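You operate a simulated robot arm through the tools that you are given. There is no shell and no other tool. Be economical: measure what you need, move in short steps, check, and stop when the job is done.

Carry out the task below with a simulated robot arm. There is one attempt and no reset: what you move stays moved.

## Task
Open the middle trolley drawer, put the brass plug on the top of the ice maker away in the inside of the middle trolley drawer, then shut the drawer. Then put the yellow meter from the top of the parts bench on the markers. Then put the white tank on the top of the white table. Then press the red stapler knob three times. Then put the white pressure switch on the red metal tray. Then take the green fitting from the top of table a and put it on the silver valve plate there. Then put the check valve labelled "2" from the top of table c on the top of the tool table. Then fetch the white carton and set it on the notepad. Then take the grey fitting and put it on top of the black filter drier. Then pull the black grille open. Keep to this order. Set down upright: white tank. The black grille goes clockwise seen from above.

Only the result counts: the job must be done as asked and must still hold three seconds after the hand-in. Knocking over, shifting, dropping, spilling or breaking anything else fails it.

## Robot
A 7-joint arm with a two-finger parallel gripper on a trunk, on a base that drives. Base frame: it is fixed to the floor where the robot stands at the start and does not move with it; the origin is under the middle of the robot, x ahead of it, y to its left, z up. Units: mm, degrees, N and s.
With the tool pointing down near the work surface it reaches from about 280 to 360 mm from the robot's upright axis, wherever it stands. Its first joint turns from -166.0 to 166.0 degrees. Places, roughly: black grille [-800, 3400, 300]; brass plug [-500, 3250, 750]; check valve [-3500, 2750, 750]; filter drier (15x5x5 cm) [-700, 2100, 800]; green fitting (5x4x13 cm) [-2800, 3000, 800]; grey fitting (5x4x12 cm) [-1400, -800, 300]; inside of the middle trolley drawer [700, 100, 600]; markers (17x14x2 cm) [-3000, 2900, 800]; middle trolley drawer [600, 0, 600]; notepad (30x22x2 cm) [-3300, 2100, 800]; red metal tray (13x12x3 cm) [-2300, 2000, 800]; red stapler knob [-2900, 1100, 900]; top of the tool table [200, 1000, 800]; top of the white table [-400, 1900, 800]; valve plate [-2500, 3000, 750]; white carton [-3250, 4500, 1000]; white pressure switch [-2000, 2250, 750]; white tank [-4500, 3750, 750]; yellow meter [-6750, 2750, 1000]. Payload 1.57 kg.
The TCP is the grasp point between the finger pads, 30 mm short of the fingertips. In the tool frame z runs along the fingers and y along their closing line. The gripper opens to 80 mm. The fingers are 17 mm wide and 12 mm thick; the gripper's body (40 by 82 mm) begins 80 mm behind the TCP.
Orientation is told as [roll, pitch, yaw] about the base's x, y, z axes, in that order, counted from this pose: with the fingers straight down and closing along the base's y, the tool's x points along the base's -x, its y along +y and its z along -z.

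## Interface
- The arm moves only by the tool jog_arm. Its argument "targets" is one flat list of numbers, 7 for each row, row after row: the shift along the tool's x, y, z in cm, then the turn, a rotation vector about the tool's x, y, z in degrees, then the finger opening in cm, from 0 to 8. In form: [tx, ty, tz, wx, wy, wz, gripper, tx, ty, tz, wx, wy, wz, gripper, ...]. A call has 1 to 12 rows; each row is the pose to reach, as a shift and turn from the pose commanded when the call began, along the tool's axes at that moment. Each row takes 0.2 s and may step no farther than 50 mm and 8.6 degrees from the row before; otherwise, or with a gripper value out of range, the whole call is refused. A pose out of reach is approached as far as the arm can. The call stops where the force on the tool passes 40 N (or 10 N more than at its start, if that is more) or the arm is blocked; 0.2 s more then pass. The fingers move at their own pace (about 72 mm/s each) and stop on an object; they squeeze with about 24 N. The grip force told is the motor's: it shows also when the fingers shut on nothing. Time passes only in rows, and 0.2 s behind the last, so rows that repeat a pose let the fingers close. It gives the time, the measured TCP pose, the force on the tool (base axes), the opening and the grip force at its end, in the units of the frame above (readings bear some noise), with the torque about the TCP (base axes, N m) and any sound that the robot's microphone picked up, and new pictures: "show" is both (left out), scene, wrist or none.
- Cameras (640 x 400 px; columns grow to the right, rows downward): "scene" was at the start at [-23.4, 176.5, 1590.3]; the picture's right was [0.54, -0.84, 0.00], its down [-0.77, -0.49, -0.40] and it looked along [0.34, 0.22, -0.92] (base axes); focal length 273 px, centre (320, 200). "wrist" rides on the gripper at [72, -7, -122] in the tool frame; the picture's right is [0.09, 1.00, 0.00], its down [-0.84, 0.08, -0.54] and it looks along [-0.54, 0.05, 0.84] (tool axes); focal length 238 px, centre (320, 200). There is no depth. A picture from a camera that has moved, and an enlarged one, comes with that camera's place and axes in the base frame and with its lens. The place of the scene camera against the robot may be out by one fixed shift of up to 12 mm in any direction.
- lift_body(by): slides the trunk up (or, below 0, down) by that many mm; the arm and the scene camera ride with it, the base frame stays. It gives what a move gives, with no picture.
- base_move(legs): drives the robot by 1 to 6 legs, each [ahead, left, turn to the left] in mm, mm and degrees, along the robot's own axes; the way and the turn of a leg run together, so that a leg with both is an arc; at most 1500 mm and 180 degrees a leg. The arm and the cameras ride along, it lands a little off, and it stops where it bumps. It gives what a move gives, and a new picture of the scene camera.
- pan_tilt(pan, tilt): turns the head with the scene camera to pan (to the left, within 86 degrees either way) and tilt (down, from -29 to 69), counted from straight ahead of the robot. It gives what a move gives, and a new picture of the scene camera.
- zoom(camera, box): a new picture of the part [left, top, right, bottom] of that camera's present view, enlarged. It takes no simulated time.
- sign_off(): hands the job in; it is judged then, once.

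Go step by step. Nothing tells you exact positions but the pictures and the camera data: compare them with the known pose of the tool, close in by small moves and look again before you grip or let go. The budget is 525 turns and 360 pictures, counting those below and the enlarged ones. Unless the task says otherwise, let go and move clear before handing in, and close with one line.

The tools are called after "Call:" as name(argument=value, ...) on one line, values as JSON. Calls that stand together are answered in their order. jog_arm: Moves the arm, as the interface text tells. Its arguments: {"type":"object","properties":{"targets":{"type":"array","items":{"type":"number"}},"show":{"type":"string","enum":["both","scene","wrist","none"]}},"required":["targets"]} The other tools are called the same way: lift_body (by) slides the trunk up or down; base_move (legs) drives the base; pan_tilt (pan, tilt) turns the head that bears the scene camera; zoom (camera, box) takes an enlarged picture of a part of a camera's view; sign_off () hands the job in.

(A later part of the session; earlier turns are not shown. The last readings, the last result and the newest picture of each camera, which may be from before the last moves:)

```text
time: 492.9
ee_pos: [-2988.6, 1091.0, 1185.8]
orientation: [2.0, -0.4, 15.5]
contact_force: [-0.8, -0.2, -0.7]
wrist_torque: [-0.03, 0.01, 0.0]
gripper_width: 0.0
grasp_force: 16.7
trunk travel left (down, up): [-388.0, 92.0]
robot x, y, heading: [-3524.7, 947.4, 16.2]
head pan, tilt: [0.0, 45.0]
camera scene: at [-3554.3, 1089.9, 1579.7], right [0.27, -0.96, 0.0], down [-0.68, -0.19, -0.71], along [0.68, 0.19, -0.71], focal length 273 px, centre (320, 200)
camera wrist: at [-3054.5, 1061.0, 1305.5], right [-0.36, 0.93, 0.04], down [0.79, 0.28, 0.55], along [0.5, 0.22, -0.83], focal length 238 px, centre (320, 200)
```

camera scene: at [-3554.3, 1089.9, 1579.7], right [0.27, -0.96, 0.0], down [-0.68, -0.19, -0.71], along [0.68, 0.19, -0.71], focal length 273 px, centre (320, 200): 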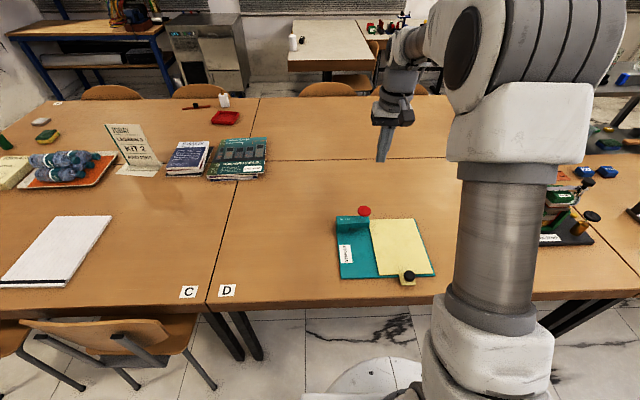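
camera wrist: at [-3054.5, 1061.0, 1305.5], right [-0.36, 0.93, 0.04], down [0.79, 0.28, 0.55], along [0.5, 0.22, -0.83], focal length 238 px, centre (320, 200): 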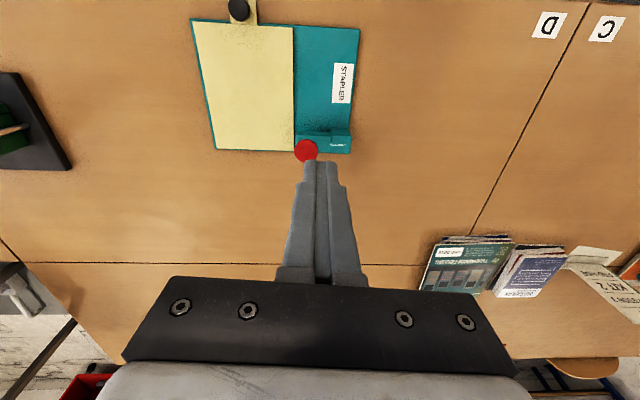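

Knob at about (-2898, 1109, 887). Moving the base 60 mm closer and the closed fingers above the knob.

Call:
base_move(legs=[[60, 0, 0]])

Call:
jog_arm(targets=[-3.2, -0.4, 0, 0, 0, 0, 0], show="none")

Call:
lift_body(by=-180)

Call:
jog_arm(targets=[0, 0, 0, 0, 0, 0, 0], show="both")

```text
time: 494.0
ee_pos: [-2929.8, 1108.2, 1185.7]
orientation: [2.1, -0.5, 15.6]
contact_force: [0.0, 0.1, -0.1]
wrist_torque: [-0.01, -0.02, -0.03]
gripper_width: 0.0
grasp_force: 21.8
trunk travel left (down, up): [-388.0, 92.0]
robot x, y, heading: [-3469.1, 965.3, 15.9]
head pan, tilt: [0.0, 45.0]
camera scene: at [-3495.8, 1106.6, 1579.7], right [0.28, -0.96, 0.0], down [-0.68, -0.19, -0.71], along [0.68, 0.19, -0.71], focal length 273 px, centre (320, 200)
```

scene: 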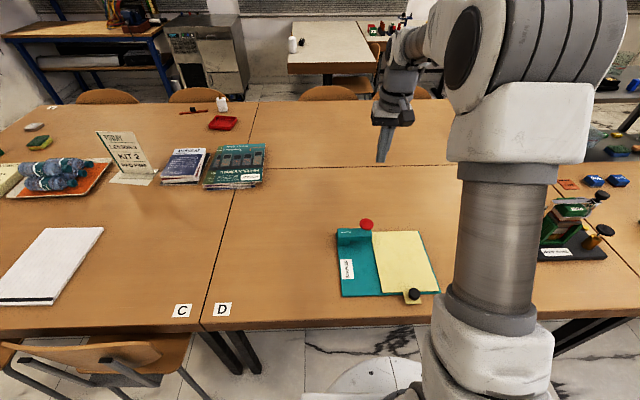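

```text
time: 494.4
ee_pos: [-2897.9, 1113.5, 1185.7]
orientation: [2.0, -0.4, 15.6]
contact_force: [0.1, -0.1, 0.3]
wrist_torque: [0.01, -0.01, -0.01]
gripper_width: 0.2
grasp_force: 21.9
trunk travel left (down, up): [-388.0, 92.0]
robot x, y, heading: [-3465.4, 966.4, 16.1]
head pan, tilt: [0.0, 45.0]
```

```text
time: 496.4
ee_pos: [-2897.5, 1112.6, 1005.9]
orientation: [2.1, -0.4, 15.6]
contact_force: [0.6, -0.7, -0.6]
wrist_torque: [0.0, 0.0, 0.0]
gripper_width: 0.0
grasp_force: 21.4
trunk travel left (down, up): [-208.0, 272.0]
robot x, y, heading: [-3467.4, 968.5, 16.4]
head pan, tilt: [0.0, 45.0]
```

```text
time: 496.8
ee_pos: [-2896.3, 1113.5, 1004.2]
orientation: [2.0, -0.4, 15.6]
contact_force: [-0.1, -0.2, -1.0]
wrist_torque: [0.0, 0.03, 0.02]
gripper_width: 0.0
grasp_force: 21.2
trunk travel left (down, up): [-208.0, 272.0]
robot x, y, heading: [-3466.4, 967.7, 16.0]
head pan, tilt: [0.0, 45.0]
camera scene: at [-3496.1, 1106.5, 1399.8], right [0.28, -0.96, 0.0], down [-0.68, -0.19, -0.71], along [0.68, 0.19, -0.71], focal length 273 px, centre (320, 200)
camera wrist: at [-2964.4, 1082.6, 1126.2], right [-0.36, 0.93, 0.04], down [0.79, 0.28, 0.55], along [0.5, 0.22, -0.83], focal length 238 px, centre (320, 200)
```

scene: 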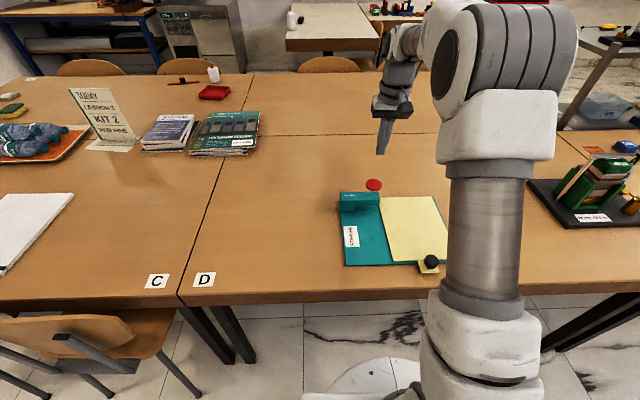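
wrist: 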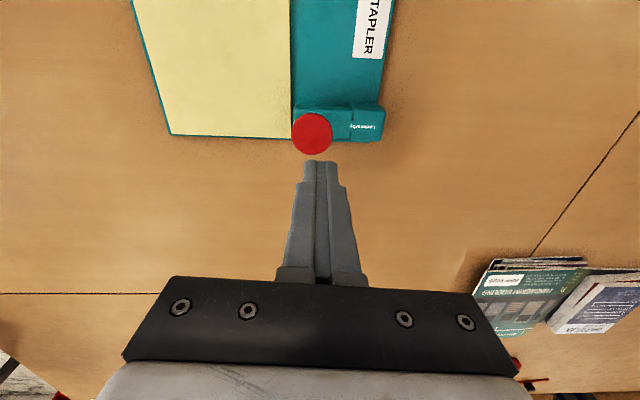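

Knob is 9 mm to the right of the tool axis. Correcting and descending to just above it.

Call:
jog_arm(targets=[0, -0.9, 3, 0, 0, 0, 0, 0, -0.9, 6.5, 0, 0, 0, 0], show="both")

Call:
zoom(camera="scene", box=[320, 110, 440, 220])

```text
time: 497.4
ee_pos: [-2896.3, 1107.7, 940.1]
orientation: [2.2, -0.4, 15.6]
contact_force: [-0.3, 0.6, -0.2]
wrist_torque: [-0.04, -0.05, -0.02]
gripper_width: 0.0
grasp_force: 21.1
trunk travel left (down, up): [-208.0, 272.0]
robot x, y, heading: [-3463.5, 965.8, 16.0]
head pan, tilt: [0.0, 45.0]
camera scene: at [-3496.1, 1106.5, 1399.8], right [0.28, -0.96, 0.0], down [-0.68, -0.19, -0.71], along [0.68, 0.19, -0.71], focal length 273 px, centre (320, 200)
camera wrist: at [-2963.1, 1076.8, 1059.9], right [-0.36, 0.93, 0.04], down [0.79, 0.28, 0.55], along [0.5, 0.22, -0.83], focal length 238 px, centre (320, 200)
```

scene: 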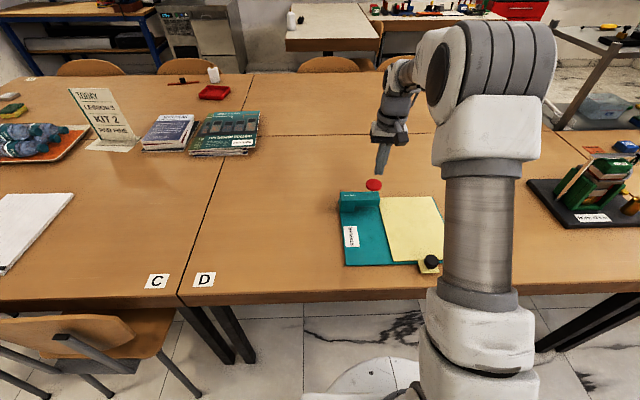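
wrist: 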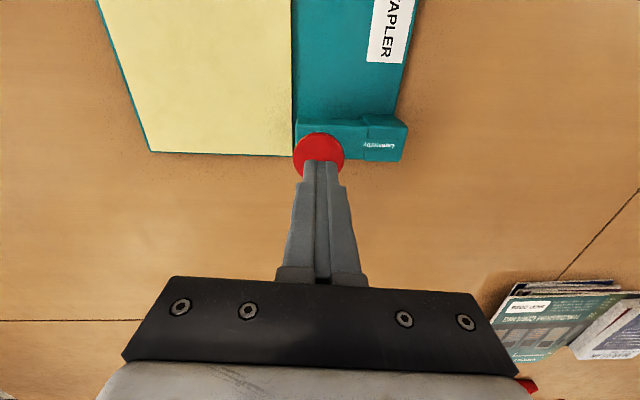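

```text
3.64 times, centred on (380, 165) of scene
camera zoom: at [-3496.1, 1106.5, 1399.8], right [0.28, -0.96, 0.0], down [-0.68, -0.19, -0.71], along [0.68, 0.19, -0.71], focal length 993 px, centre (102, 327)
```

zoom: 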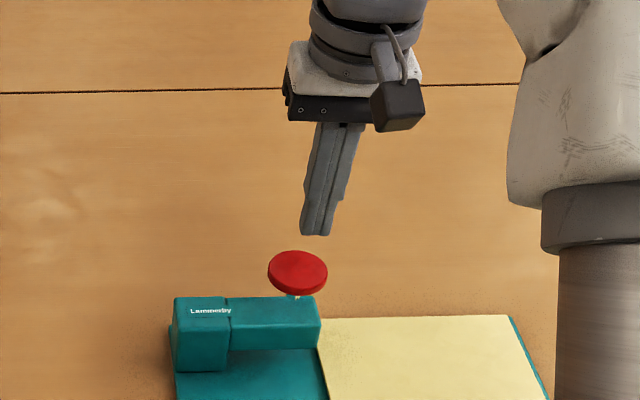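

Right above it. Feeling down for contact.

Call:
jog_arm(targets=[0.3, 0, 1, 0, 0, 0, 0, 0.3, 0, 2, 0, 0, 0, 0, 0.3, 0, 2.5, 0, 0, 0, 0, 0.3, 0, 3, 0, 0, 0, 0], show="scene")

Call:
zoom(camera="scene", box=[320, 110, 440, 220])

```text
time: 498.4
ee_pos: [-2899.5, 1107.5, 910.1]
orientation: [2.1, -0.5, 15.7]
contact_force: [-0.6, -0.2, 0.3]
wrist_torque: [0.01, 0.03, 0.02]
gripper_width: 0.0
grasp_force: 21.7
trunk travel left (down, up): [-208.0, 272.0]
robot x, y, heading: [-3464.1, 968.2, 16.0]
head pan, tilt: [0.0, 45.0]
camera scene: at [-3496.1, 1106.5, 1399.7], right [0.28, -0.96, 0.0], down [-0.68, -0.19, -0.71], along [0.68, 0.19, -0.71], focal length 273 px, centre (320, 200)
```

scene: 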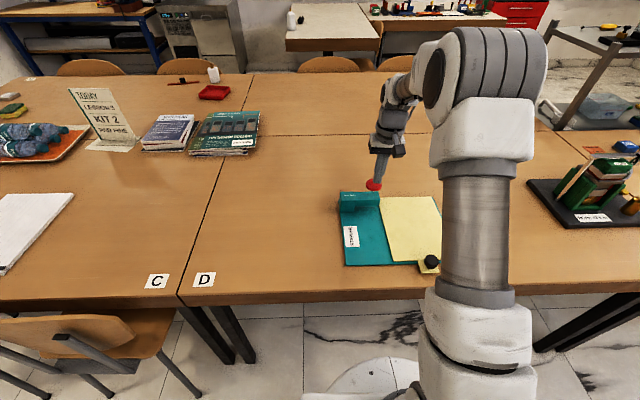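

```text
3.64 times, centred on (380, 165) of scene
camera zoom: at [-3496.1, 1106.5, 1399.7], right [0.28, -0.96, 0.0], down [-0.68, -0.19, -0.71], along [0.68, 0.19, -0.71], focal length 993 px, centre (102, 327)
```

zoom: 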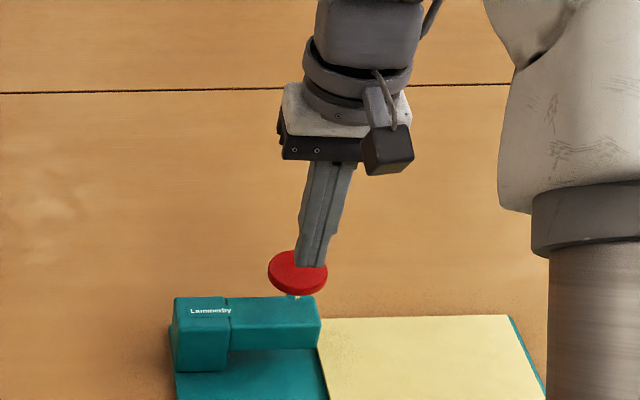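

The tip is over the disc, maybe a few mm to the right. Nudging 4 mm left and pressing down in small steps.

Call:
jog_arm(targets=[0, 0.4, 0, 0, 0, 0, 0, 0, 0.4, 0.5, 0, 0, 0, 0, 0, 0.4, 1, 0, 0, 0, 0, 0, 0.4, 1.5, 0, 0, 0, 0, 0, 0.4, 2, 0, 0, 0, 0], show="scene")

Call:
zoom(camera="scene", box=[320, 110, 440, 220])

```text
time: 499.6
ee_pos: [-2900.0, 1111.4, 890.0]
orientation: [2.1, -0.3, 15.6]
contact_force: [-0.4, -0.2, 0.7]
wrist_torque: [-0.02, 0.0, -0.02]
gripper_width: 0.3
grasp_force: 21.4
trunk travel left (down, up): [-208.0, 272.0]
robot x, y, heading: [-3467.6, 966.8, 16.2]
head pan, tilt: [0.0, 45.0]
camera scene: at [-3496.1, 1106.5, 1399.7], right [0.28, -0.96, 0.0], down [-0.68, -0.19, -0.71], along [0.68, 0.19, -0.71], focal length 273 px, centre (320, 200)
```

scene: 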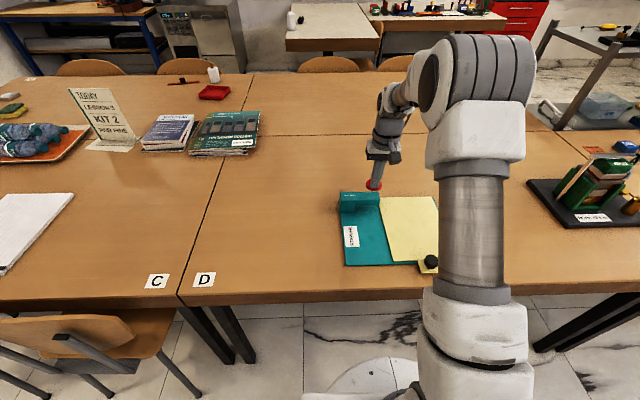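

```text
3.64 times, centred on (380, 165) of scene
camera zoom: at [-3496.1, 1106.5, 1399.7], right [0.28, -0.96, 0.0], down [-0.68, -0.19, -0.71], along [0.68, 0.19, -0.71], focal length 993 px, centre (102, 327)
```

zoom: 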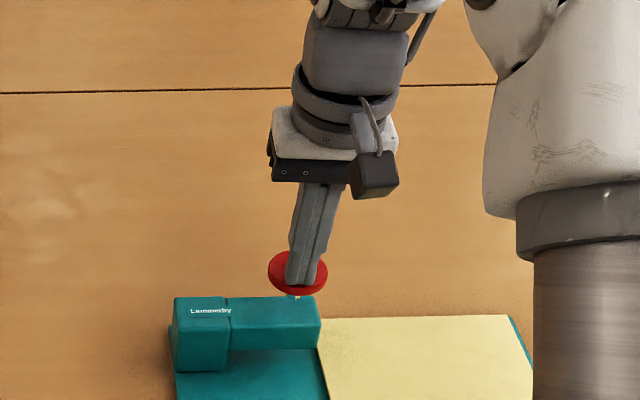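

No contact yet and the tip looks slightly too near; raising 10 mm, moving 13 mm ahead, and checking.

Call:
jog_arm(targets=[0, 0, -1, 0, 0, 0, 0, -1.3, 0.2, -1, 0, 0, 0, 0], show="both")

Call:
zoom(camera="scene", box=[320, 110, 440, 220])

```text
time: 500.2
ee_pos: [-2888.2, 1116.6, 901.4]
orientation: [2.1, -0.4, 15.6]
contact_force: [0.2, 0.4, 0.2]
wrist_torque: [0.03, 0.0, 0.02]
gripper_width: 0.0
grasp_force: 20.8
trunk travel left (down, up): [-208.0, 272.0]
robot x, y, heading: [-3464.2, 965.9, 16.0]
head pan, tilt: [0.0, 45.0]
camera scene: at [-3496.2, 1106.5, 1399.7], right [0.28, -0.96, 0.0], down [-0.68, -0.19, -0.71], along [0.68, 0.19, -0.71], focal length 273 px, centre (320, 200)
camera wrist: at [-2953.8, 1086.0, 1021.4], right [-0.36, 0.93, 0.04], down [0.79, 0.28, 0.55], along [0.5, 0.22, -0.83], focal length 238 px, centre (320, 200)
```

scene: 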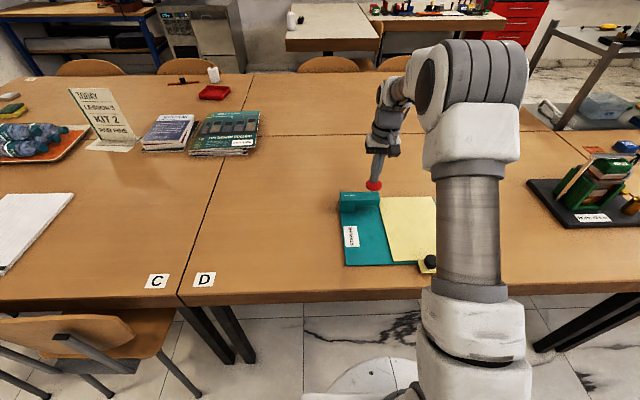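
wrist: 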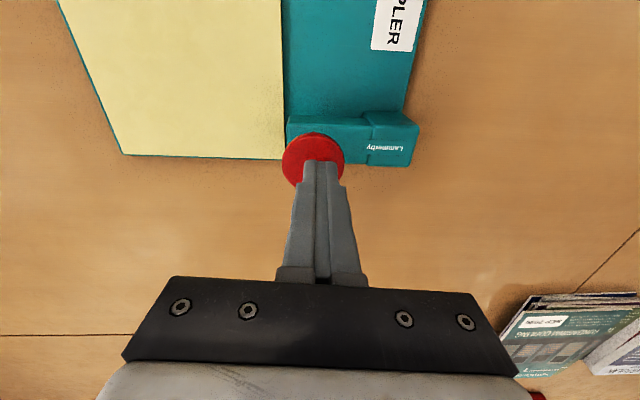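

```text
3.64 times, centred on (380, 165) of scene
camera zoom: at [-3496.2, 1106.5, 1399.7], right [0.28, -0.96, 0.0], down [-0.68, -0.19, -0.71], along [0.68, 0.19, -0.71], focal length 993 px, centre (102, 327)
```

zoom: 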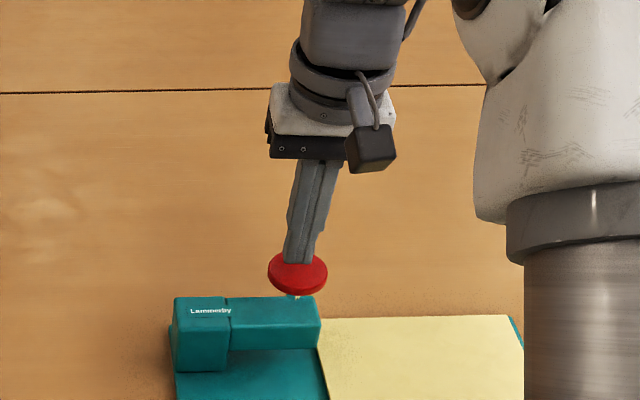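

Well placed over the disc now. Pressing.

Call:
jog_arm(targets=[0, -0.3, 1, 0, 0, 0, 0, 0, -0.3, 1.5, 0, 0, 0, 0, 0, -0.3, 2, 0, 0, 0, 0, 0, -0.3, 2.5, 0, 0, 0, 0], show="none")

Call:
zoom(camera="scene", box=[320, 110, 440, 220])

```text
time: 501.2
ee_pos: [-2886.0, 1113.4, 876.7]
orientation: [2.0, -0.5, 15.5]
contact_force: [1.6, -3.7, 6.1]
wrist_torque: [-0.16, -0.05, 0.03]
gripper_width: 0.0
grasp_force: 20.9
trunk travel left (down, up): [-208.0, 272.0]
robot x, y, heading: [-3462.7, 968.4, 16.3]
head pan, tilt: [0.0, 45.0]
```

```text
3.64 times, centred on (380, 165) of scene
camera zoom: at [-3496.3, 1106.1, 1399.8], right [0.28, -0.96, 0.0], down [-0.68, -0.19, -0.71], along [0.68, 0.19, -0.71], focal length 993 px, centre (102, 327)
```

zoom: 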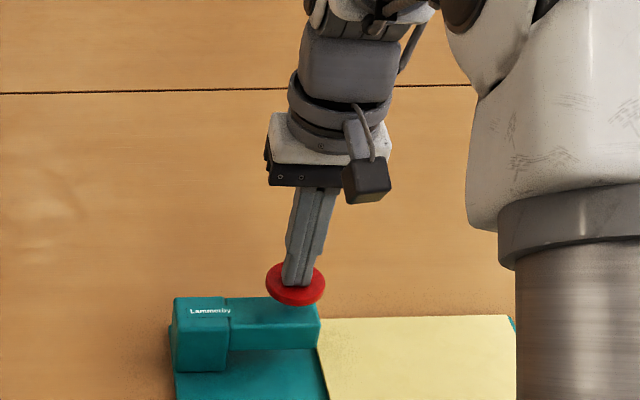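

The knob is going down with light force. Pushing to its bottom.

Call:
jog_arm(targets=[0, 0, 0.4, 0, 0, 0, 0, 0, 0, 0.8, 0, 0, 0, 0, 0, 0, 1.2, 0, 0, 0, 0], show="none")

Call:
zoom(camera="scene", box=[320, 110, 440, 220])

```text
time: 502.0
ee_pos: [-2886.3, 1113.3, 868.3]
orientation: [2.0, -0.7, 15.5]
contact_force: [-1.9, -7.3, 30.9]
wrist_torque: [-0.31, 0.21, -0.03]
gripper_width: 0.1
grasp_force: 21.8
trunk travel left (down, up): [-208.0, 272.0]
robot x, y, heading: [-3465.5, 968.8, 16.0]
head pan, tilt: [0.0, 45.0]
heard: click
```

```text
3.64 times, centred on (380, 165) of scene
camera zoom: at [-3498.5, 1105.5, 1400.3], right [0.28, -0.96, 0.0], down [-0.68, -0.19, -0.71], along [0.68, 0.2, -0.71], focal length 993 px, centre (102, 327)
```

zoom: 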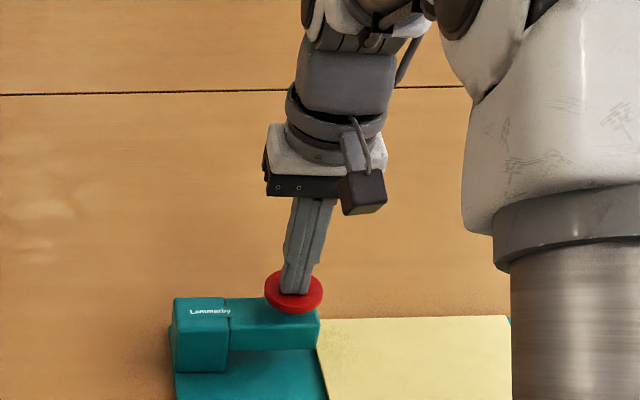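

One click. Releasing fully and pressing a second time.

Call:
jog_arm(targets=[0, 0, -1.5, 0, 0, 0, 0, 0, 0, -3.5, 0, 0, 0, 0, 0, 0, -3.5, 0, 0, 0, 0], show="none")

Call:
zoom(camera="scene", box=[320, 110, 440, 220])

Call:
jog_arm(targets=[0, 0, 1, 0, 0, 0, 0, 0, 0, 2, 0, 0, 0, 0, 0, 0, 2.5, 0, 0, 0, 0, 0, 0, 3, 0, 0, 0, 0, 0, 0, 3.5, 0, 0, 0, 0], show="none")

```text
time: 502.8
ee_pos: [-2887.4, 1115.3, 896.7]
orientation: [2.0, -0.4, 15.7]
contact_force: [0.4, 0.9, -0.1]
wrist_torque: [0.0, 0.0, -0.01]
gripper_width: 0.0
grasp_force: 21.0
trunk travel left (down, up): [-208.0, 272.0]
robot x, y, heading: [-3464.7, 969.5, 16.2]
head pan, tilt: [0.0, 45.0]
```

```text
3.64 times, centred on (380, 165) of scene
camera zoom: at [-3496.1, 1106.5, 1399.6], right [0.28, -0.96, 0.0], down [-0.68, -0.19, -0.71], along [0.68, 0.19, -0.71], focal length 993 px, centre (102, 327)
```

zoom: 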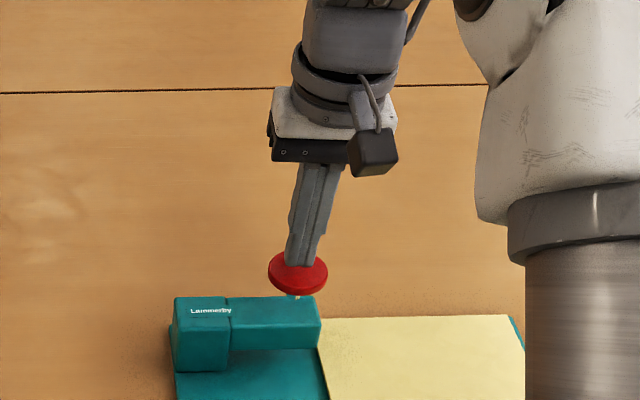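

```text
time: 504.0
ee_pos: [-2885.8, 1115.0, 868.5]
orientation: [2.0, -1.0, 15.5]
contact_force: [-1.0, -5.5, 31.9]
wrist_torque: [-0.26, 0.14, 0.08]
gripper_width: 0.2
grasp_force: 21.4
trunk travel left (down, up): [-208.0, 272.0]
robot x, y, heading: [-3464.9, 966.0, 16.0]
head pan, tilt: [0.0, 45.0]
heard: click
```

Second click. Release and press a third time, then leave.

Call:
jog_arm(targets=[0, 0, -1.5, 0, 0, 0, 0, 0, 0, -3.5, 0, 0, 0, 0, 0, 0, -3.5, 0, 0, 0, 0], show="none")

Call:
jog_arm(targets=[0, 0, 1, 0, 0, 0, 0, 0, 0, 2, 0, 0, 0, 0, 0, 0, 2.5, 0, 0, 0, 0, 0, 0, 3, 0, 0, 0, 0, 0, 0, 3.5, 0, 0, 0, 0], show="none")

Call:
jog_arm(targets=[0, 0, -1.5, 0, 0, 0, 0, 0, 0, -4, 0, 0, 0, 0, 0, 0, -8, 0, 0, 0, 0, 0, 0, -12, 0, 0, 0, 4, 0, 0, -16, 0, 0, 0, 8], show="scene")

```text
time: 504.8
ee_pos: [-2887.8, 1115.1, 896.8]
orientation: [2.1, -0.3, 15.6]
contact_force: [-0.1, -0.1, 0.2]
wrist_torque: [0.0, -0.05, -0.02]
gripper_width: 0.1
grasp_force: 21.8
trunk travel left (down, up): [-208.0, 272.0]
robot x, y, heading: [-3468.7, 965.9, 16.2]
head pan, tilt: [0.0, 45.0]
```

```text
time: 506.0
ee_pos: [-2888.0, 1114.1, 867.9]
orientation: [1.9, -0.7, 15.6]
contact_force: [-11.9, -4.7, 35.6]
wrist_torque: [-0.23, 0.53, -0.05]
gripper_width: 0.0
grasp_force: 21.1
trunk travel left (down, up): [-208.0, 272.0]
robot x, y, heading: [-3468.6, 967.6, 16.2]
head pan, tilt: [0.0, 45.0]
heard: click
```

```text
time: 507.2
ee_pos: [-2888.4, 1109.4, 1022.7]
orientation: [2.1, -0.4, 15.6]
contact_force: [0.5, 0.2, -0.9]
wrist_torque: [-0.02, 0.03, 0.01]
gripper_width: 78.0
grasp_force: 0.4
trunk travel left (down, up): [-208.0, 272.0]
robot x, y, heading: [-3465.4, 965.7, 15.8]
head pan, tilt: [0.0, 45.0]
camera scene: at [-3496.0, 1106.5, 1399.7], right [0.28, -0.96, 0.0], down [-0.68, -0.19, -0.71], along [0.68, 0.19, -0.71], focal length 273 px, centre (320, 200)
```

scene: 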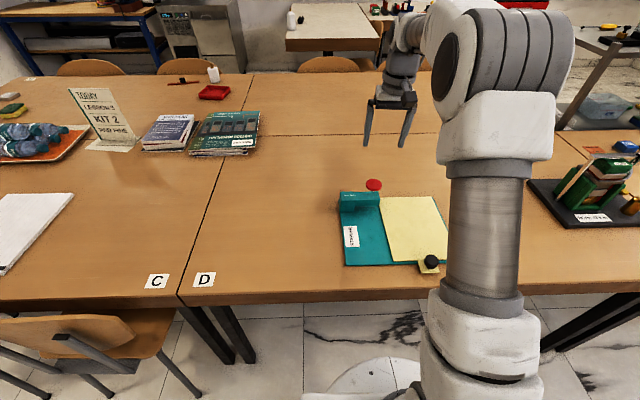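

Three clicks heard. Next, the pressure switch and red tray lie deep from the right aisle, so I'll test the maximum tool-down reach here in free air.

Call:
jog_arm(targets=[-4, 0, 2, 0, 0, 0, 8, -8, 0, 4, 0, 0, 0, 8, -12, 0, 6, 0, 0, 0, 8, -16, 0, 6, 0, 0, 0, 8, -20, 0, 6, 0, 0, 0, 8, -24, 0, 6, 0, 0, 0, 8], show="scene")

```text
time: 508.6
ee_pos: [-2780.9, 1145.4, 956.8]
orientation: [2.1, -0.5, 15.6]
contact_force: [-0.4, 0.6, 0.6]
wrist_torque: [0.0, 0.01, 0.05]
gripper_width: 79.8
grasp_force: 0.1
out of reach, approached as far as the arm can: row 3, 4, 5, 6
trunk travel left (down, up): [-208.0, 272.0]
robot x, y, heading: [-3468.2, 966.1, 16.1]
head pan, tilt: [0.0, 45.0]
camera scene: at [-3496.0, 1106.5, 1399.7], right [0.28, -0.96, 0.0], down [-0.68, -0.19, -0.71], along [0.68, 0.19, -0.71], focal length 273 px, centre (320, 200)
```

scene: 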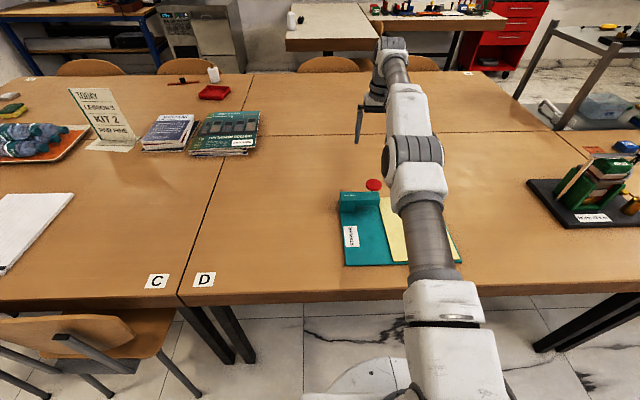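

Tool-down reach tops out near 710 mm. I'll approach from the right aisle side-on with the table on the robot's right. Retracting and driving around.

Call:
jog_arm(targets=[4.5, 0, -2, 0, 0, 0, 8, 9, 0, -4, 0, 0, 0, 8, 13.5, 0, -6, 0, 0, 0, 8, 18, 0, -6, 0, 0, 0, 8, 22.5, 0, -6, 0, 0, 0, 8, 27, 0, -6, 0, 0, 0, 8], show="none")

Call:
lift_body(by=160)

Call:
base_move(legs=[[-300, 0, 0], [0, 0, 90], [1200, 0, 0], [1200, 0, 0]])

```text
time: 510.0
ee_pos: [-3045.1, 1071.5, 1009.5]
orientation: [2.1, -0.4, 15.6]
contact_force: [0.2, -0.2, 0.6]
wrist_torque: [-0.02, 0.02, -0.02]
gripper_width: 80.1
grasp_force: 0.1
trunk travel left (down, up): [-208.0, 272.0]
robot x, y, heading: [-3463.8, 968.9, 15.9]
head pan, tilt: [0.0, 45.0]
```

```text
time: 511.8
ee_pos: [-3044.4, 1070.9, 1168.8]
orientation: [2.1, -0.5, 15.7]
contact_force: [-0.1, 0.1, -0.3]
wrist_torque: [-0.01, -0.02, 0.01]
gripper_width: 80.1
grasp_force: 0.0
trunk travel left (down, up): [-368.0, 112.0]
robot x, y, heading: [-3463.8, 964.1, 15.9]
head pan, tilt: [0.0, 45.0]
```

```text
time: 535.1
ee_pos: [-4565.9, 3629.0, 1169.8]
orientation: [2.1, -0.3, 106.5]
contact_force: [0.2, -0.4, 0.2]
wrist_torque: [0.03, 0.02, -0.05]
gripper_width: 80.1
grasp_force: 0.0
trunk travel left (down, up): [-368.0, 112.0]
robot x, y, heading: [-4454.9, 3208.8, 107.3]
head pan, tilt: [0.0, 45.0]
camera scene: at [-4581.2, 3174.9, 1559.7], right [0.96, 0.29, 0.0], down [0.21, -0.68, -0.71], along [-0.21, 0.68, -0.71], focal length 273 px, centre (320, 200)
```

scene: 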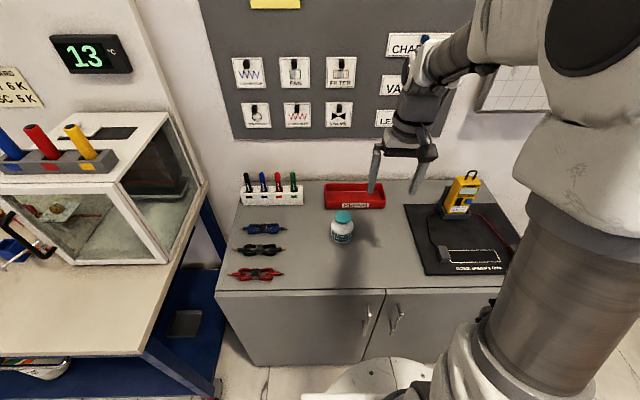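

Backing off the cabinet before turning, then going round to the right aisle.

Call:
base_move(legs=[[-150, 0, 0], [0, 0, -91], [600, 80, 0], [1200, 30, 0], [650, 10, 0]])

```text
time: 557.7
ee_pos: [-1682.5, 3895.8, 1169.1]
orientation: [2.1, -0.4, 14.7]
contact_force: [-0.4, -0.1, 0.0]
wrist_torque: [0.01, -0.01, 0.0]
gripper_width: 79.8
grasp_force: 0.0
trunk travel left (down, up): [-368.0, 112.0]
robot x, y, heading: [-2105.8, 3797.8, 15.1]
head pan, tilt: [0.0, 45.0]
camera scene: at [-2134.2, 3940.0, 1559.7], right [0.26, -0.97, 0.0], down [-0.68, -0.18, -0.71], along [0.68, 0.18, -0.71], focal length 273 px, centre (320, 200)
```

scene: 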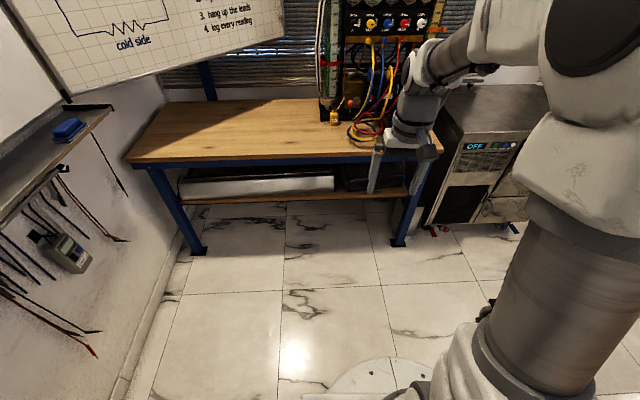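

Call:
base_move(legs=[[60, 0, 0], [0, 0, -89], [1500, 0, 0]])

Call:
pan_tilt(pan=-60, tilt=45)

```text
time: 570.8
ee_pos: [-1672.7, 2240.0, 1170.2]
orientation: [2.1, -0.4, -76.9]
contact_force: [-0.5, 0.5, 0.9]
wrist_torque: [-0.01, 0.02, -0.02]
gripper_width: 79.8
grasp_force: 0.0
trunk travel left (down, up): [-368.0, 112.0]
robot x, y, heading: [-1756.6, 2670.2, -76.3]
head pan, tilt: [0.0, 45.0]
stopped in leg 3: the robot was blocked; the commanded pose is now the measured one
camera scene: at [-1615.6, 2702.1, 1559.7], right [-0.97, -0.23, 0.0], down [-0.17, 0.69, -0.71], along [0.17, -0.69, -0.71], focal length 273 px, centre (320, 200)
```

scene: 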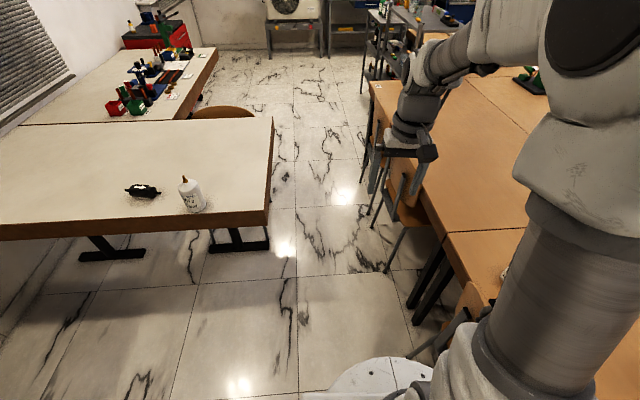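

```text
time: 572.1
ee_pos: [-1672.1, 2239.8, 1169.5]
orientation: [2.1, -0.5, -76.9]
contact_force: [0.0, 0.2, -1.2]
wrist_torque: [0.02, -0.01, -0.02]
gripper_width: 80.0
grasp_force: 0.0
trunk travel left (down, up): [-368.0, 112.0]
robot x, y, heading: [-1759.1, 2667.2, -76.2]
head pan, tilt: [-60.0, 45.0]
camera scene: at [-1693.4, 2724.2, 1559.7], right [-0.69, 0.72, 0.0], down [0.51, 0.49, -0.71], along [-0.51, -0.49, -0.71], focal length 273 px, centre (320, 200)
```

scene: 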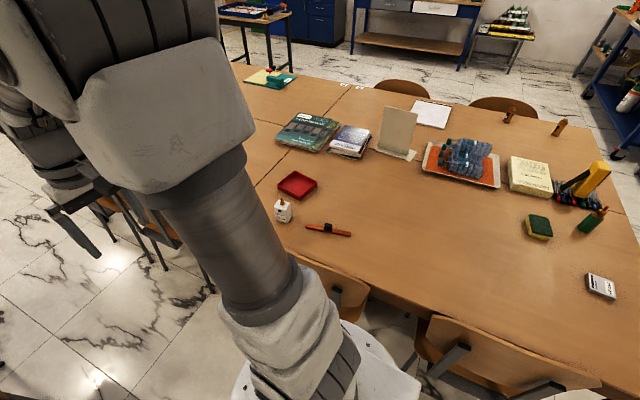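

The base right side (300 mm half width) met a chair leg line. Moving left, squaring up, and continuing forward.

Call:
base_move(legs=[[0, 45, 0], [0, 0, 2.4], [430, 0, 0]])

```text
time: 576.5
ee_pos: [-1494.7, 1835.0, 1168.3]
orientation: [2.1, -0.4, -74.9]
contact_force: [0.1, -0.8, -0.7]
wrist_torque: [0.03, 0.01, -0.02]
gripper_width: 80.3
grasp_force: 0.1
trunk travel left (down, up): [-368.0, 112.0]
robot x, y, heading: [-1599.7, 2256.2, -74.7]
head pan, tilt: [-60.0, 45.0]
camera scene: at [-1533.5, 2319.1, 1559.7], right [-0.71, 0.7, 0.0], down [0.5, 0.5, -0.71], along [-0.5, -0.5, -0.71], focal length 273 px, centre (320, 200)
```

scene: 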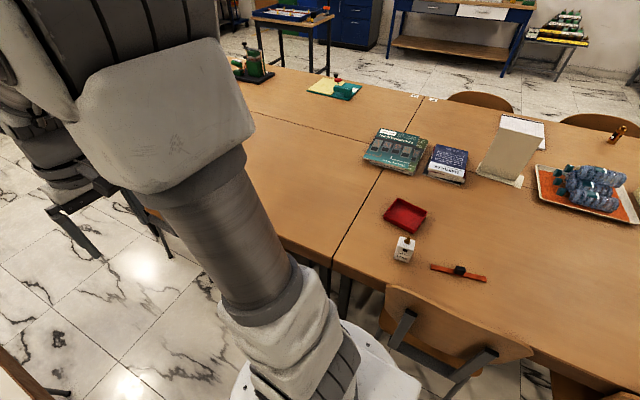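

Standing beside the switch and tray. Swinging the arm to the robot's right.

Call:
jog_arm(targets=[0.39, -4.9, 0, 0, 0, 6.5, 8, 1.33, -9.73, 0, 0, 0, 13, 8, 2.82, -14.43, 0, 0, 0, 19.5, 8, 4.82, -18.92, 0, 0, 0, 26, 8, 7.32, -23.16, 0, 0, 0, 32.5, 8, 10.29, -27.09, 0, 0, 0, 39, 8, 13.68, -30.65, 0, 0, 0, 45.5, 8, 17.45, -33.81, 0, 0, 0, 52, 8, 21.56, -36.53, 0, 0, 0, 58.5, 8, 25.95, -38.76, 0, 0, 0, 65, 8, 30.55, -40.47, 0, 0, 0, 71.5, 8, 35.33, -41.66, 0, 0, 0, 78, 8], show="both")

```text
time: 579.1
ee_pos: [-1989.6, 2069.6, 1153.6]
orientation: [0.8, 1.9, -152.8]
contact_force: [1.0, 0.8, 1.0]
wrist_torque: [0.0, -0.03, 0.0]
gripper_width: 80.0
grasp_force: 0.0
trunk travel left (down, up): [-368.0, 112.0]
robot x, y, heading: [-1598.7, 2258.3, -74.4]
head pan, tilt: [-60.0, 45.0]
camera scene: at [-1533.6, 2319.2, 1559.7], right [-0.71, 0.7, 0.0], down [0.5, 0.5, -0.71], along [-0.5, -0.5, -0.71], focal length 273 px, centre (320, 200)
camera wrist: at [-1932.2, 2107.1, 1276.8], right [0.53, -0.84, 0.02], down [-0.73, -0.45, 0.51], along [-0.43, -0.29, -0.86], focal length 238 px, centre (320, 200)
```

scene: 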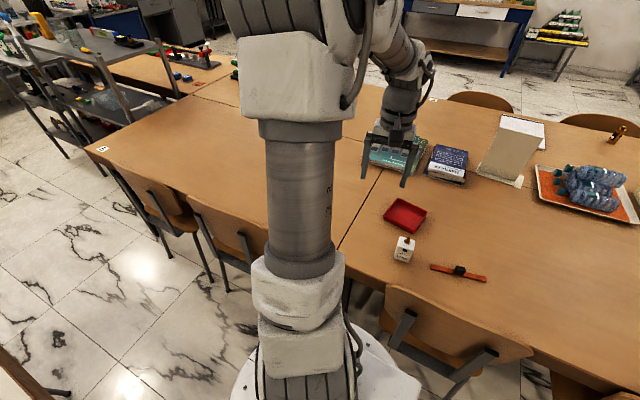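
wrist: 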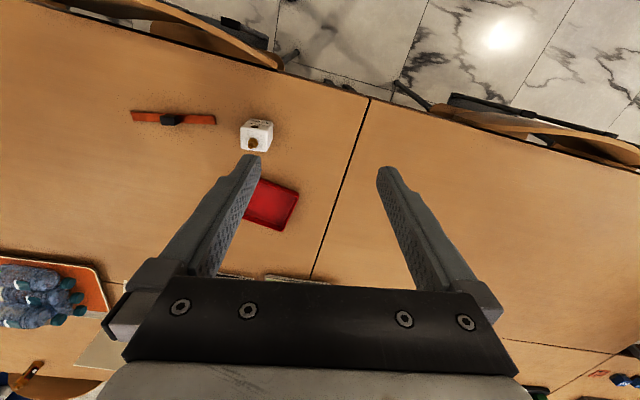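

Call:
zoom(camera="wrist", box=[200, 90, 320, 240])

Call:
zoom(camera="scene", box=[360, 180, 460, 280])

```text
2.67 times, centred on (260, 165) of wrist
camera zoom: at [-1932.2, 2107.1, 1276.8], right [0.53, -0.84, 0.02], down [-0.73, -0.45, 0.51], along [-0.43, -0.29, -0.86], focal length 636 px, centre (480, 293)
```

zoom: 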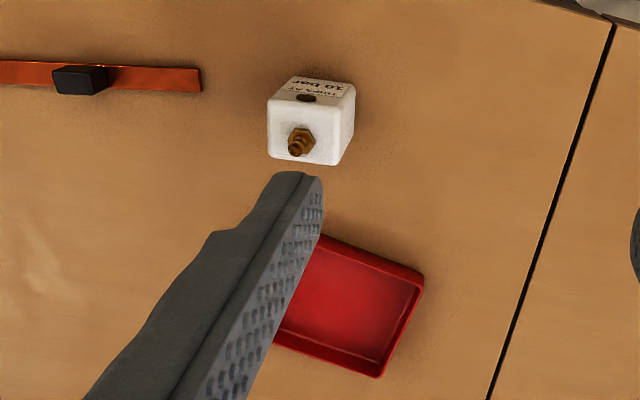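

```text
4.00 times, centred on (410, 230) of scene
camera zoom: at [-1533.6, 2319.2, 1559.7], right [-0.71, 0.7, 0.0], down [0.5, 0.5, -0.71], along [-0.5, -0.5, -0.71], focal length 1092 px, centre (-40, 80)
```

zoom: 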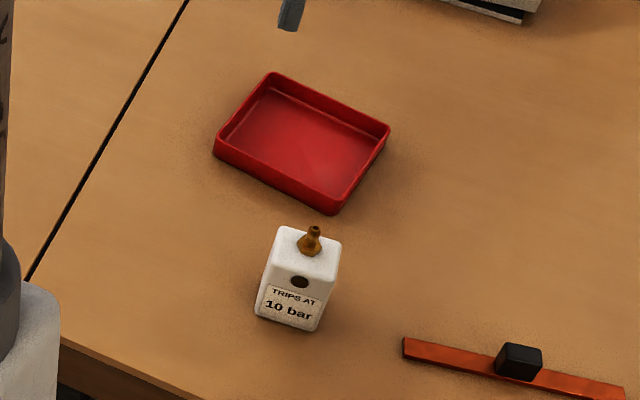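

The switch box is aligned with the present tool yaw; centre about (-2118, 2137). Moving above it and removing the small tilt.

Call:
jog_arm(targets=[-2.8, -4, 0, 0.3, -0.6, 0, 8, -5.6, -8, 0, 0.5, -1.2, 0, 8, -8.3, -11.8, 0, 0.8, -1.9, 0, 8], show="wrist")

Call:
lift_body(by=-200)

Call:
jog_arm(targets=[0, 0, 0, 0, 0, 0, 8], show="wrist")

```text
time: 579.9
ee_pos: [-2115.8, 2135.8, 1150.6]
orientation: [0.0, 0.0, -152.8]
contact_force: [0.3, 0.3, 0.9]
wrist_torque: [0.01, 0.02, -0.01]
gripper_width: 80.3
grasp_force: 0.0
trunk travel left (down, up): [-368.0, 112.0]
robot x, y, heading: [-1596.0, 2259.2, -74.5]
head pan, tilt: [-60.0, 45.0]
camera wrist: at [-2054.0, 2173.4, 1271.9], right [0.54, -0.84, 0.0], down [-0.71, -0.45, 0.54], along [-0.46, -0.29, -0.84], focal length 238 px, centre (320, 200)
```

wrist: 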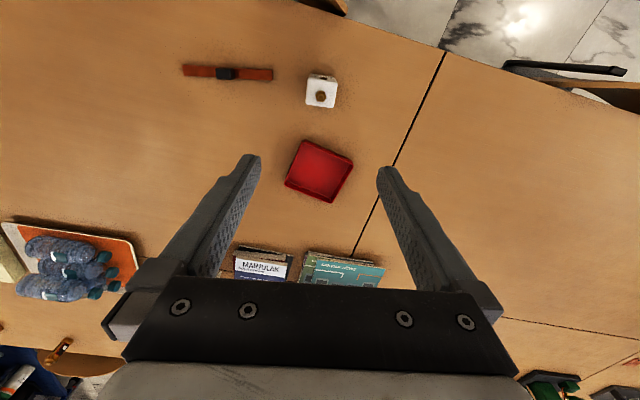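

```text
time: 582.1
ee_pos: [-2113.9, 2133.7, 951.0]
orientation: [0.0, 0.0, -152.9]
contact_force: [0.5, 0.8, -0.1]
wrist_torque: [0.04, 0.02, -0.04]
gripper_width: 80.1
grasp_force: 0.0
trunk travel left (down, up): [-168.0, 312.0]
robot x, y, heading: [-1595.6, 2256.7, -74.4]
head pan, tilt: [-60.0, 45.0]
```

```text
time: 582.5
ee_pos: [-2114.3, 2134.2, 951.4]
orientation: [-0.1, 0.0, -152.9]
contact_force: [-0.2, 0.1, -0.6]
wrist_torque: [0.01, 0.01, -0.02]
gripper_width: 80.2
grasp_force: 0.1
trunk travel left (down, up): [-168.0, 312.0]
robot x, y, heading: [-1597.8, 2256.5, -74.7]
head pan, tilt: [-60.0, 45.0]
camera wrist: at [-2053.5, 2172.9, 1071.9], right [0.54, -0.84, 0.0], down [-0.71, -0.45, 0.54], along [-0.46, -0.29, -0.84], focal length 238 px, centre (320, 200)
```

wrist: 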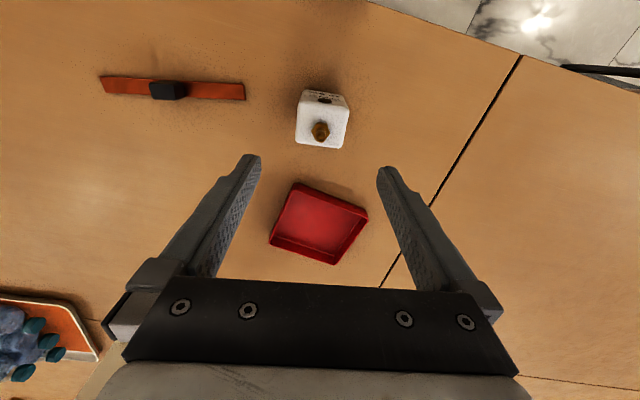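

Centred over the switch. Lowering around it.

Call:
lift_body(by=-110)

Call:
jog_arm(targets=[0, 0, 0, 0, 0, 0, 8], show="wrist")

```text
time: 583.9
ee_pos: [-2114.0, 2135.4, 840.7]
orientation: [0.0, 0.0, -152.9]
contact_force: [0.4, -0.1, 0.3]
wrist_torque: [0.0, 0.01, -0.03]
gripper_width: 79.9
grasp_force: 0.1
trunk travel left (down, up): [-58.0, 422.0]
robot x, y, heading: [-1596.2, 2258.2, -74.6]
head pan, tilt: [-60.0, 45.0]
```

```text
time: 584.3
ee_pos: [-2115.4, 2134.1, 839.7]
orientation: [0.1, 0.0, -152.8]
contact_force: [1.4, -0.4, -0.7]
wrist_torque: [0.0, 0.0, 0.01]
gripper_width: 80.1
grasp_force: 0.1
trunk travel left (down, up): [-58.0, 422.0]
robot x, y, heading: [-1597.4, 2256.3, -74.4]
head pan, tilt: [-60.0, 45.0]
camera wrist: at [-2053.5, 2172.9, 962.0], right [0.54, -0.84, 0.0], down [-0.71, -0.45, 0.54], along [-0.46, -0.29, -0.84], focal length 238 px, centre (320, 200)
```

wrist: 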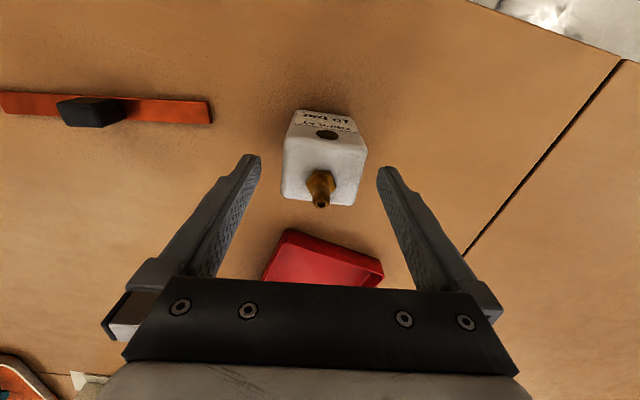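

Call:
lift_body(by=-48)

Call:
jog_arm(targets=[0, 0, 0, 0, 0, 0, 6, 0, 0, 0, 0, 0, 0, 4, 0, 0, 0, 0, 0, 0, 3.5, 0, 0, 0, 0, 0, 0, 3.5], show="wrist")

```text
time: 585.2
ee_pos: [-2114.7, 2134.4, 792.9]
orientation: [0.0, 0.0, -153.0]
contact_force: [0.3, 1.0, -0.3]
wrist_torque: [0.01, 0.01, 0.0]
gripper_width: 80.0
grasp_force: 0.1
trunk travel left (down, up): [-10.0, 470.0]
robot x, y, heading: [-1594.3, 2255.6, -74.3]
head pan, tilt: [-60.0, 45.0]
```

```text
time: 586.2
ee_pos: [-2114.0, 2134.1, 793.4]
orientation: [-0.1, 0.0, -152.9]
contact_force: [0.5, 0.0, -0.3]
wrist_torque: [-0.02, 0.01, -0.03]
gripper_width: 52.6
grasp_force: 23.5
trunk travel left (down, up): [-10.0, 470.0]
robot x, y, heading: [-1598.3, 2257.8, -74.3]
head pan, tilt: [-60.0, 45.0]
camera wrist: at [-2053.4, 2172.8, 914.0], right [0.54, -0.84, 0.0], down [-0.71, -0.45, 0.54], along [-0.46, -0.29, -0.84], focal length 238 px, centre (320, 200)
```

wrist: 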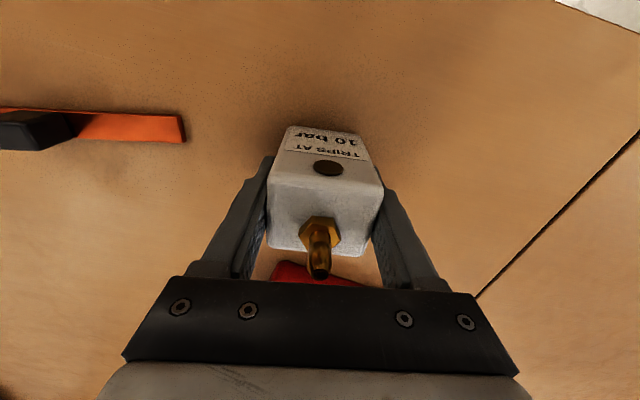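

Gripped. Lifting and moving over the tray.

Call:
lift_body(by=80)

Call:
jog_arm(targets=[-4.4, 0.4, 0, 0, 0, 0, 3.5, -8.8, 0.8, 0, 0, 0, 0, 3.5, -13.2, 1.2, 0, 0, 0, 0, 3.5, -17.5, 1.5, 0, 0, 0, 0, 3.5], show="both")

Call:
zoom(camera="scene", box=[340, 120, 480, 260])

```text
time: 587.4
ee_pos: [-2114.1, 2134.7, 872.6]
orientation: [0.0, 0.2, -152.9]
contact_force: [-0.7, 0.1, -2.3]
wrist_torque: [0.02, -0.04, 0.03]
gripper_width: 52.5
grasp_force: 23.5
trunk travel left (down, up): [-90.0, 390.0]
robot x, y, heading: [-1596.7, 2255.1, -74.3]
head pan, tilt: [-60.0, 45.0]
```

```text
time: 588.4
ee_pos: [-2238.8, 2043.2, 871.6]
orientation: [-0.1, 0.1, -152.8]
contact_force: [0.3, 0.2, -1.4]
wrist_torque: [0.0, 0.07, 0.03]
gripper_width: 52.0
grasp_force: 24.0
out of reach, approached as far as the arm can: row 4
trunk travel left (down, up): [-90.0, 390.0]
robot x, y, heading: [-1597.6, 2253.2, -74.3]
head pan, tilt: [-60.0, 45.0]
camera scene: at [-1531.5, 2319.1, 1282.1], right [-0.71, 0.7, 0.0], down [0.49, 0.5, -0.71], along [-0.5, -0.51, -0.71], focal length 273 px, centre (320, 200)
camera wrist: at [-2177.2, 2081.8, 992.1], right [0.54, -0.84, 0.0], down [-0.71, -0.45, 0.54], along [-0.46, -0.29, -0.84], focal length 238 px, centre (320, 200)
```

scene: 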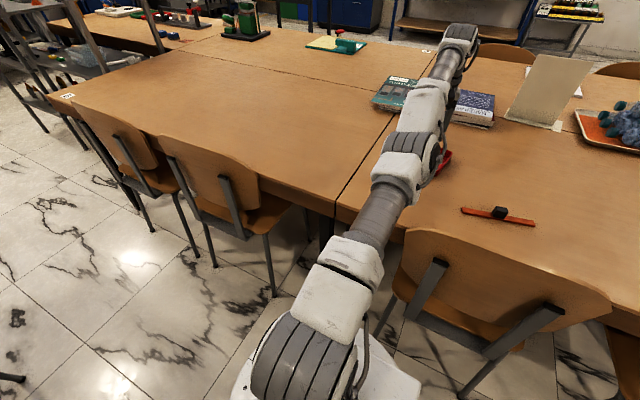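
wrist: 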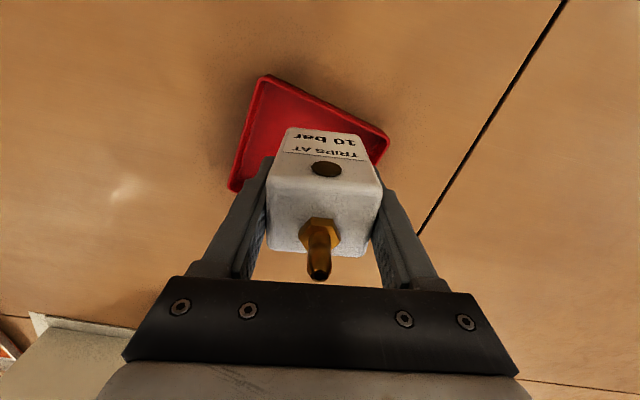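

```text
2.86 times, centred on (410, 190) of scene
camera zoom: at [-1531.5, 2319.1, 1282.1], right [-0.71, 0.7, 0.0], down [0.49, 0.5, -0.71], along [-0.5, -0.51, -0.71], focal length 780 px, centre (63, 229)
```

zoom: 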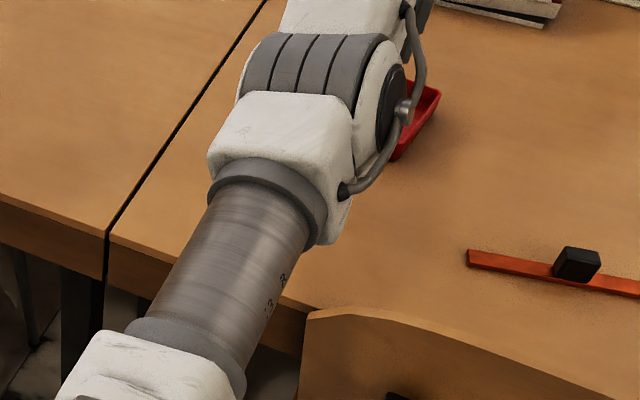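

Just short of the tray centre (reach limit). Shifting the base 30 mm right brings it exactly over.

Call:
base_move(legs=[[0, -30, 0]])

Call:
jog_arm(targets=[0, 0, 0, 0, 0, 0, 3.5], show="wrist")

```text
time: 589.3
ee_pos: [-2269.8, 2035.4, 868.3]
orientation: [0.1, 0.1, -152.9]
contact_force: [-0.8, 0.1, -2.4]
wrist_torque: [-0.02, 0.01, 0.02]
gripper_width: 51.5
grasp_force: 24.1
trunk travel left (down, up): [-90.0, 390.0]
robot x, y, heading: [-1625.5, 2250.8, -74.7]
head pan, tilt: [-60.0, 45.0]
camera scene: at [-1562.6, 2311.1, 1281.7], right [-0.71, 0.7, 0.0], down [0.5, 0.5, -0.71], along [-0.5, -0.5, -0.71], focal length 273 px, centre (320, 200)
```

scene: 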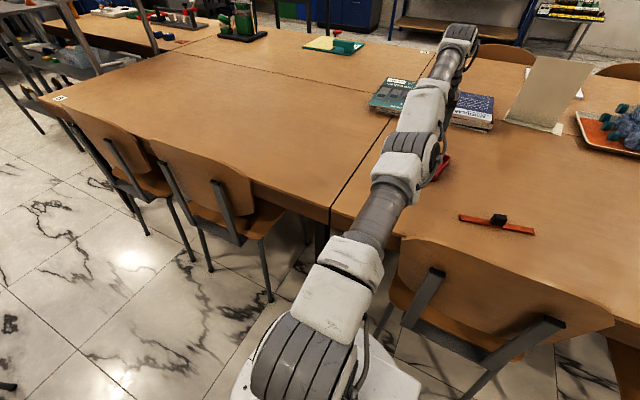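

```text
time: 589.7
ee_pos: [-2269.7, 2034.7, 867.4]
orientation: [-0.1, 0.0, -152.8]
contact_force: [-0.8, -0.3, -1.6]
wrist_torque: [-0.01, -0.01, 0.02]
gripper_width: 52.0
grasp_force: 24.2
trunk travel left (down, up): [-90.0, 390.0]
robot x, y, heading: [-1625.2, 2253.6, -74.7]
head pan, tilt: [-60.0, 45.0]
camera wrist: at [-2208.3, 2074.0, 989.7], right [0.54, -0.84, 0.0], down [-0.71, -0.45, 0.54], along [-0.46, -0.29, -0.84], focal length 238 px, centre (320, 200)
```

wrist: 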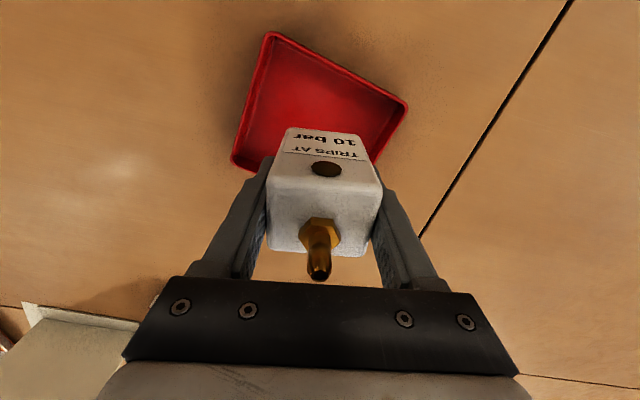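

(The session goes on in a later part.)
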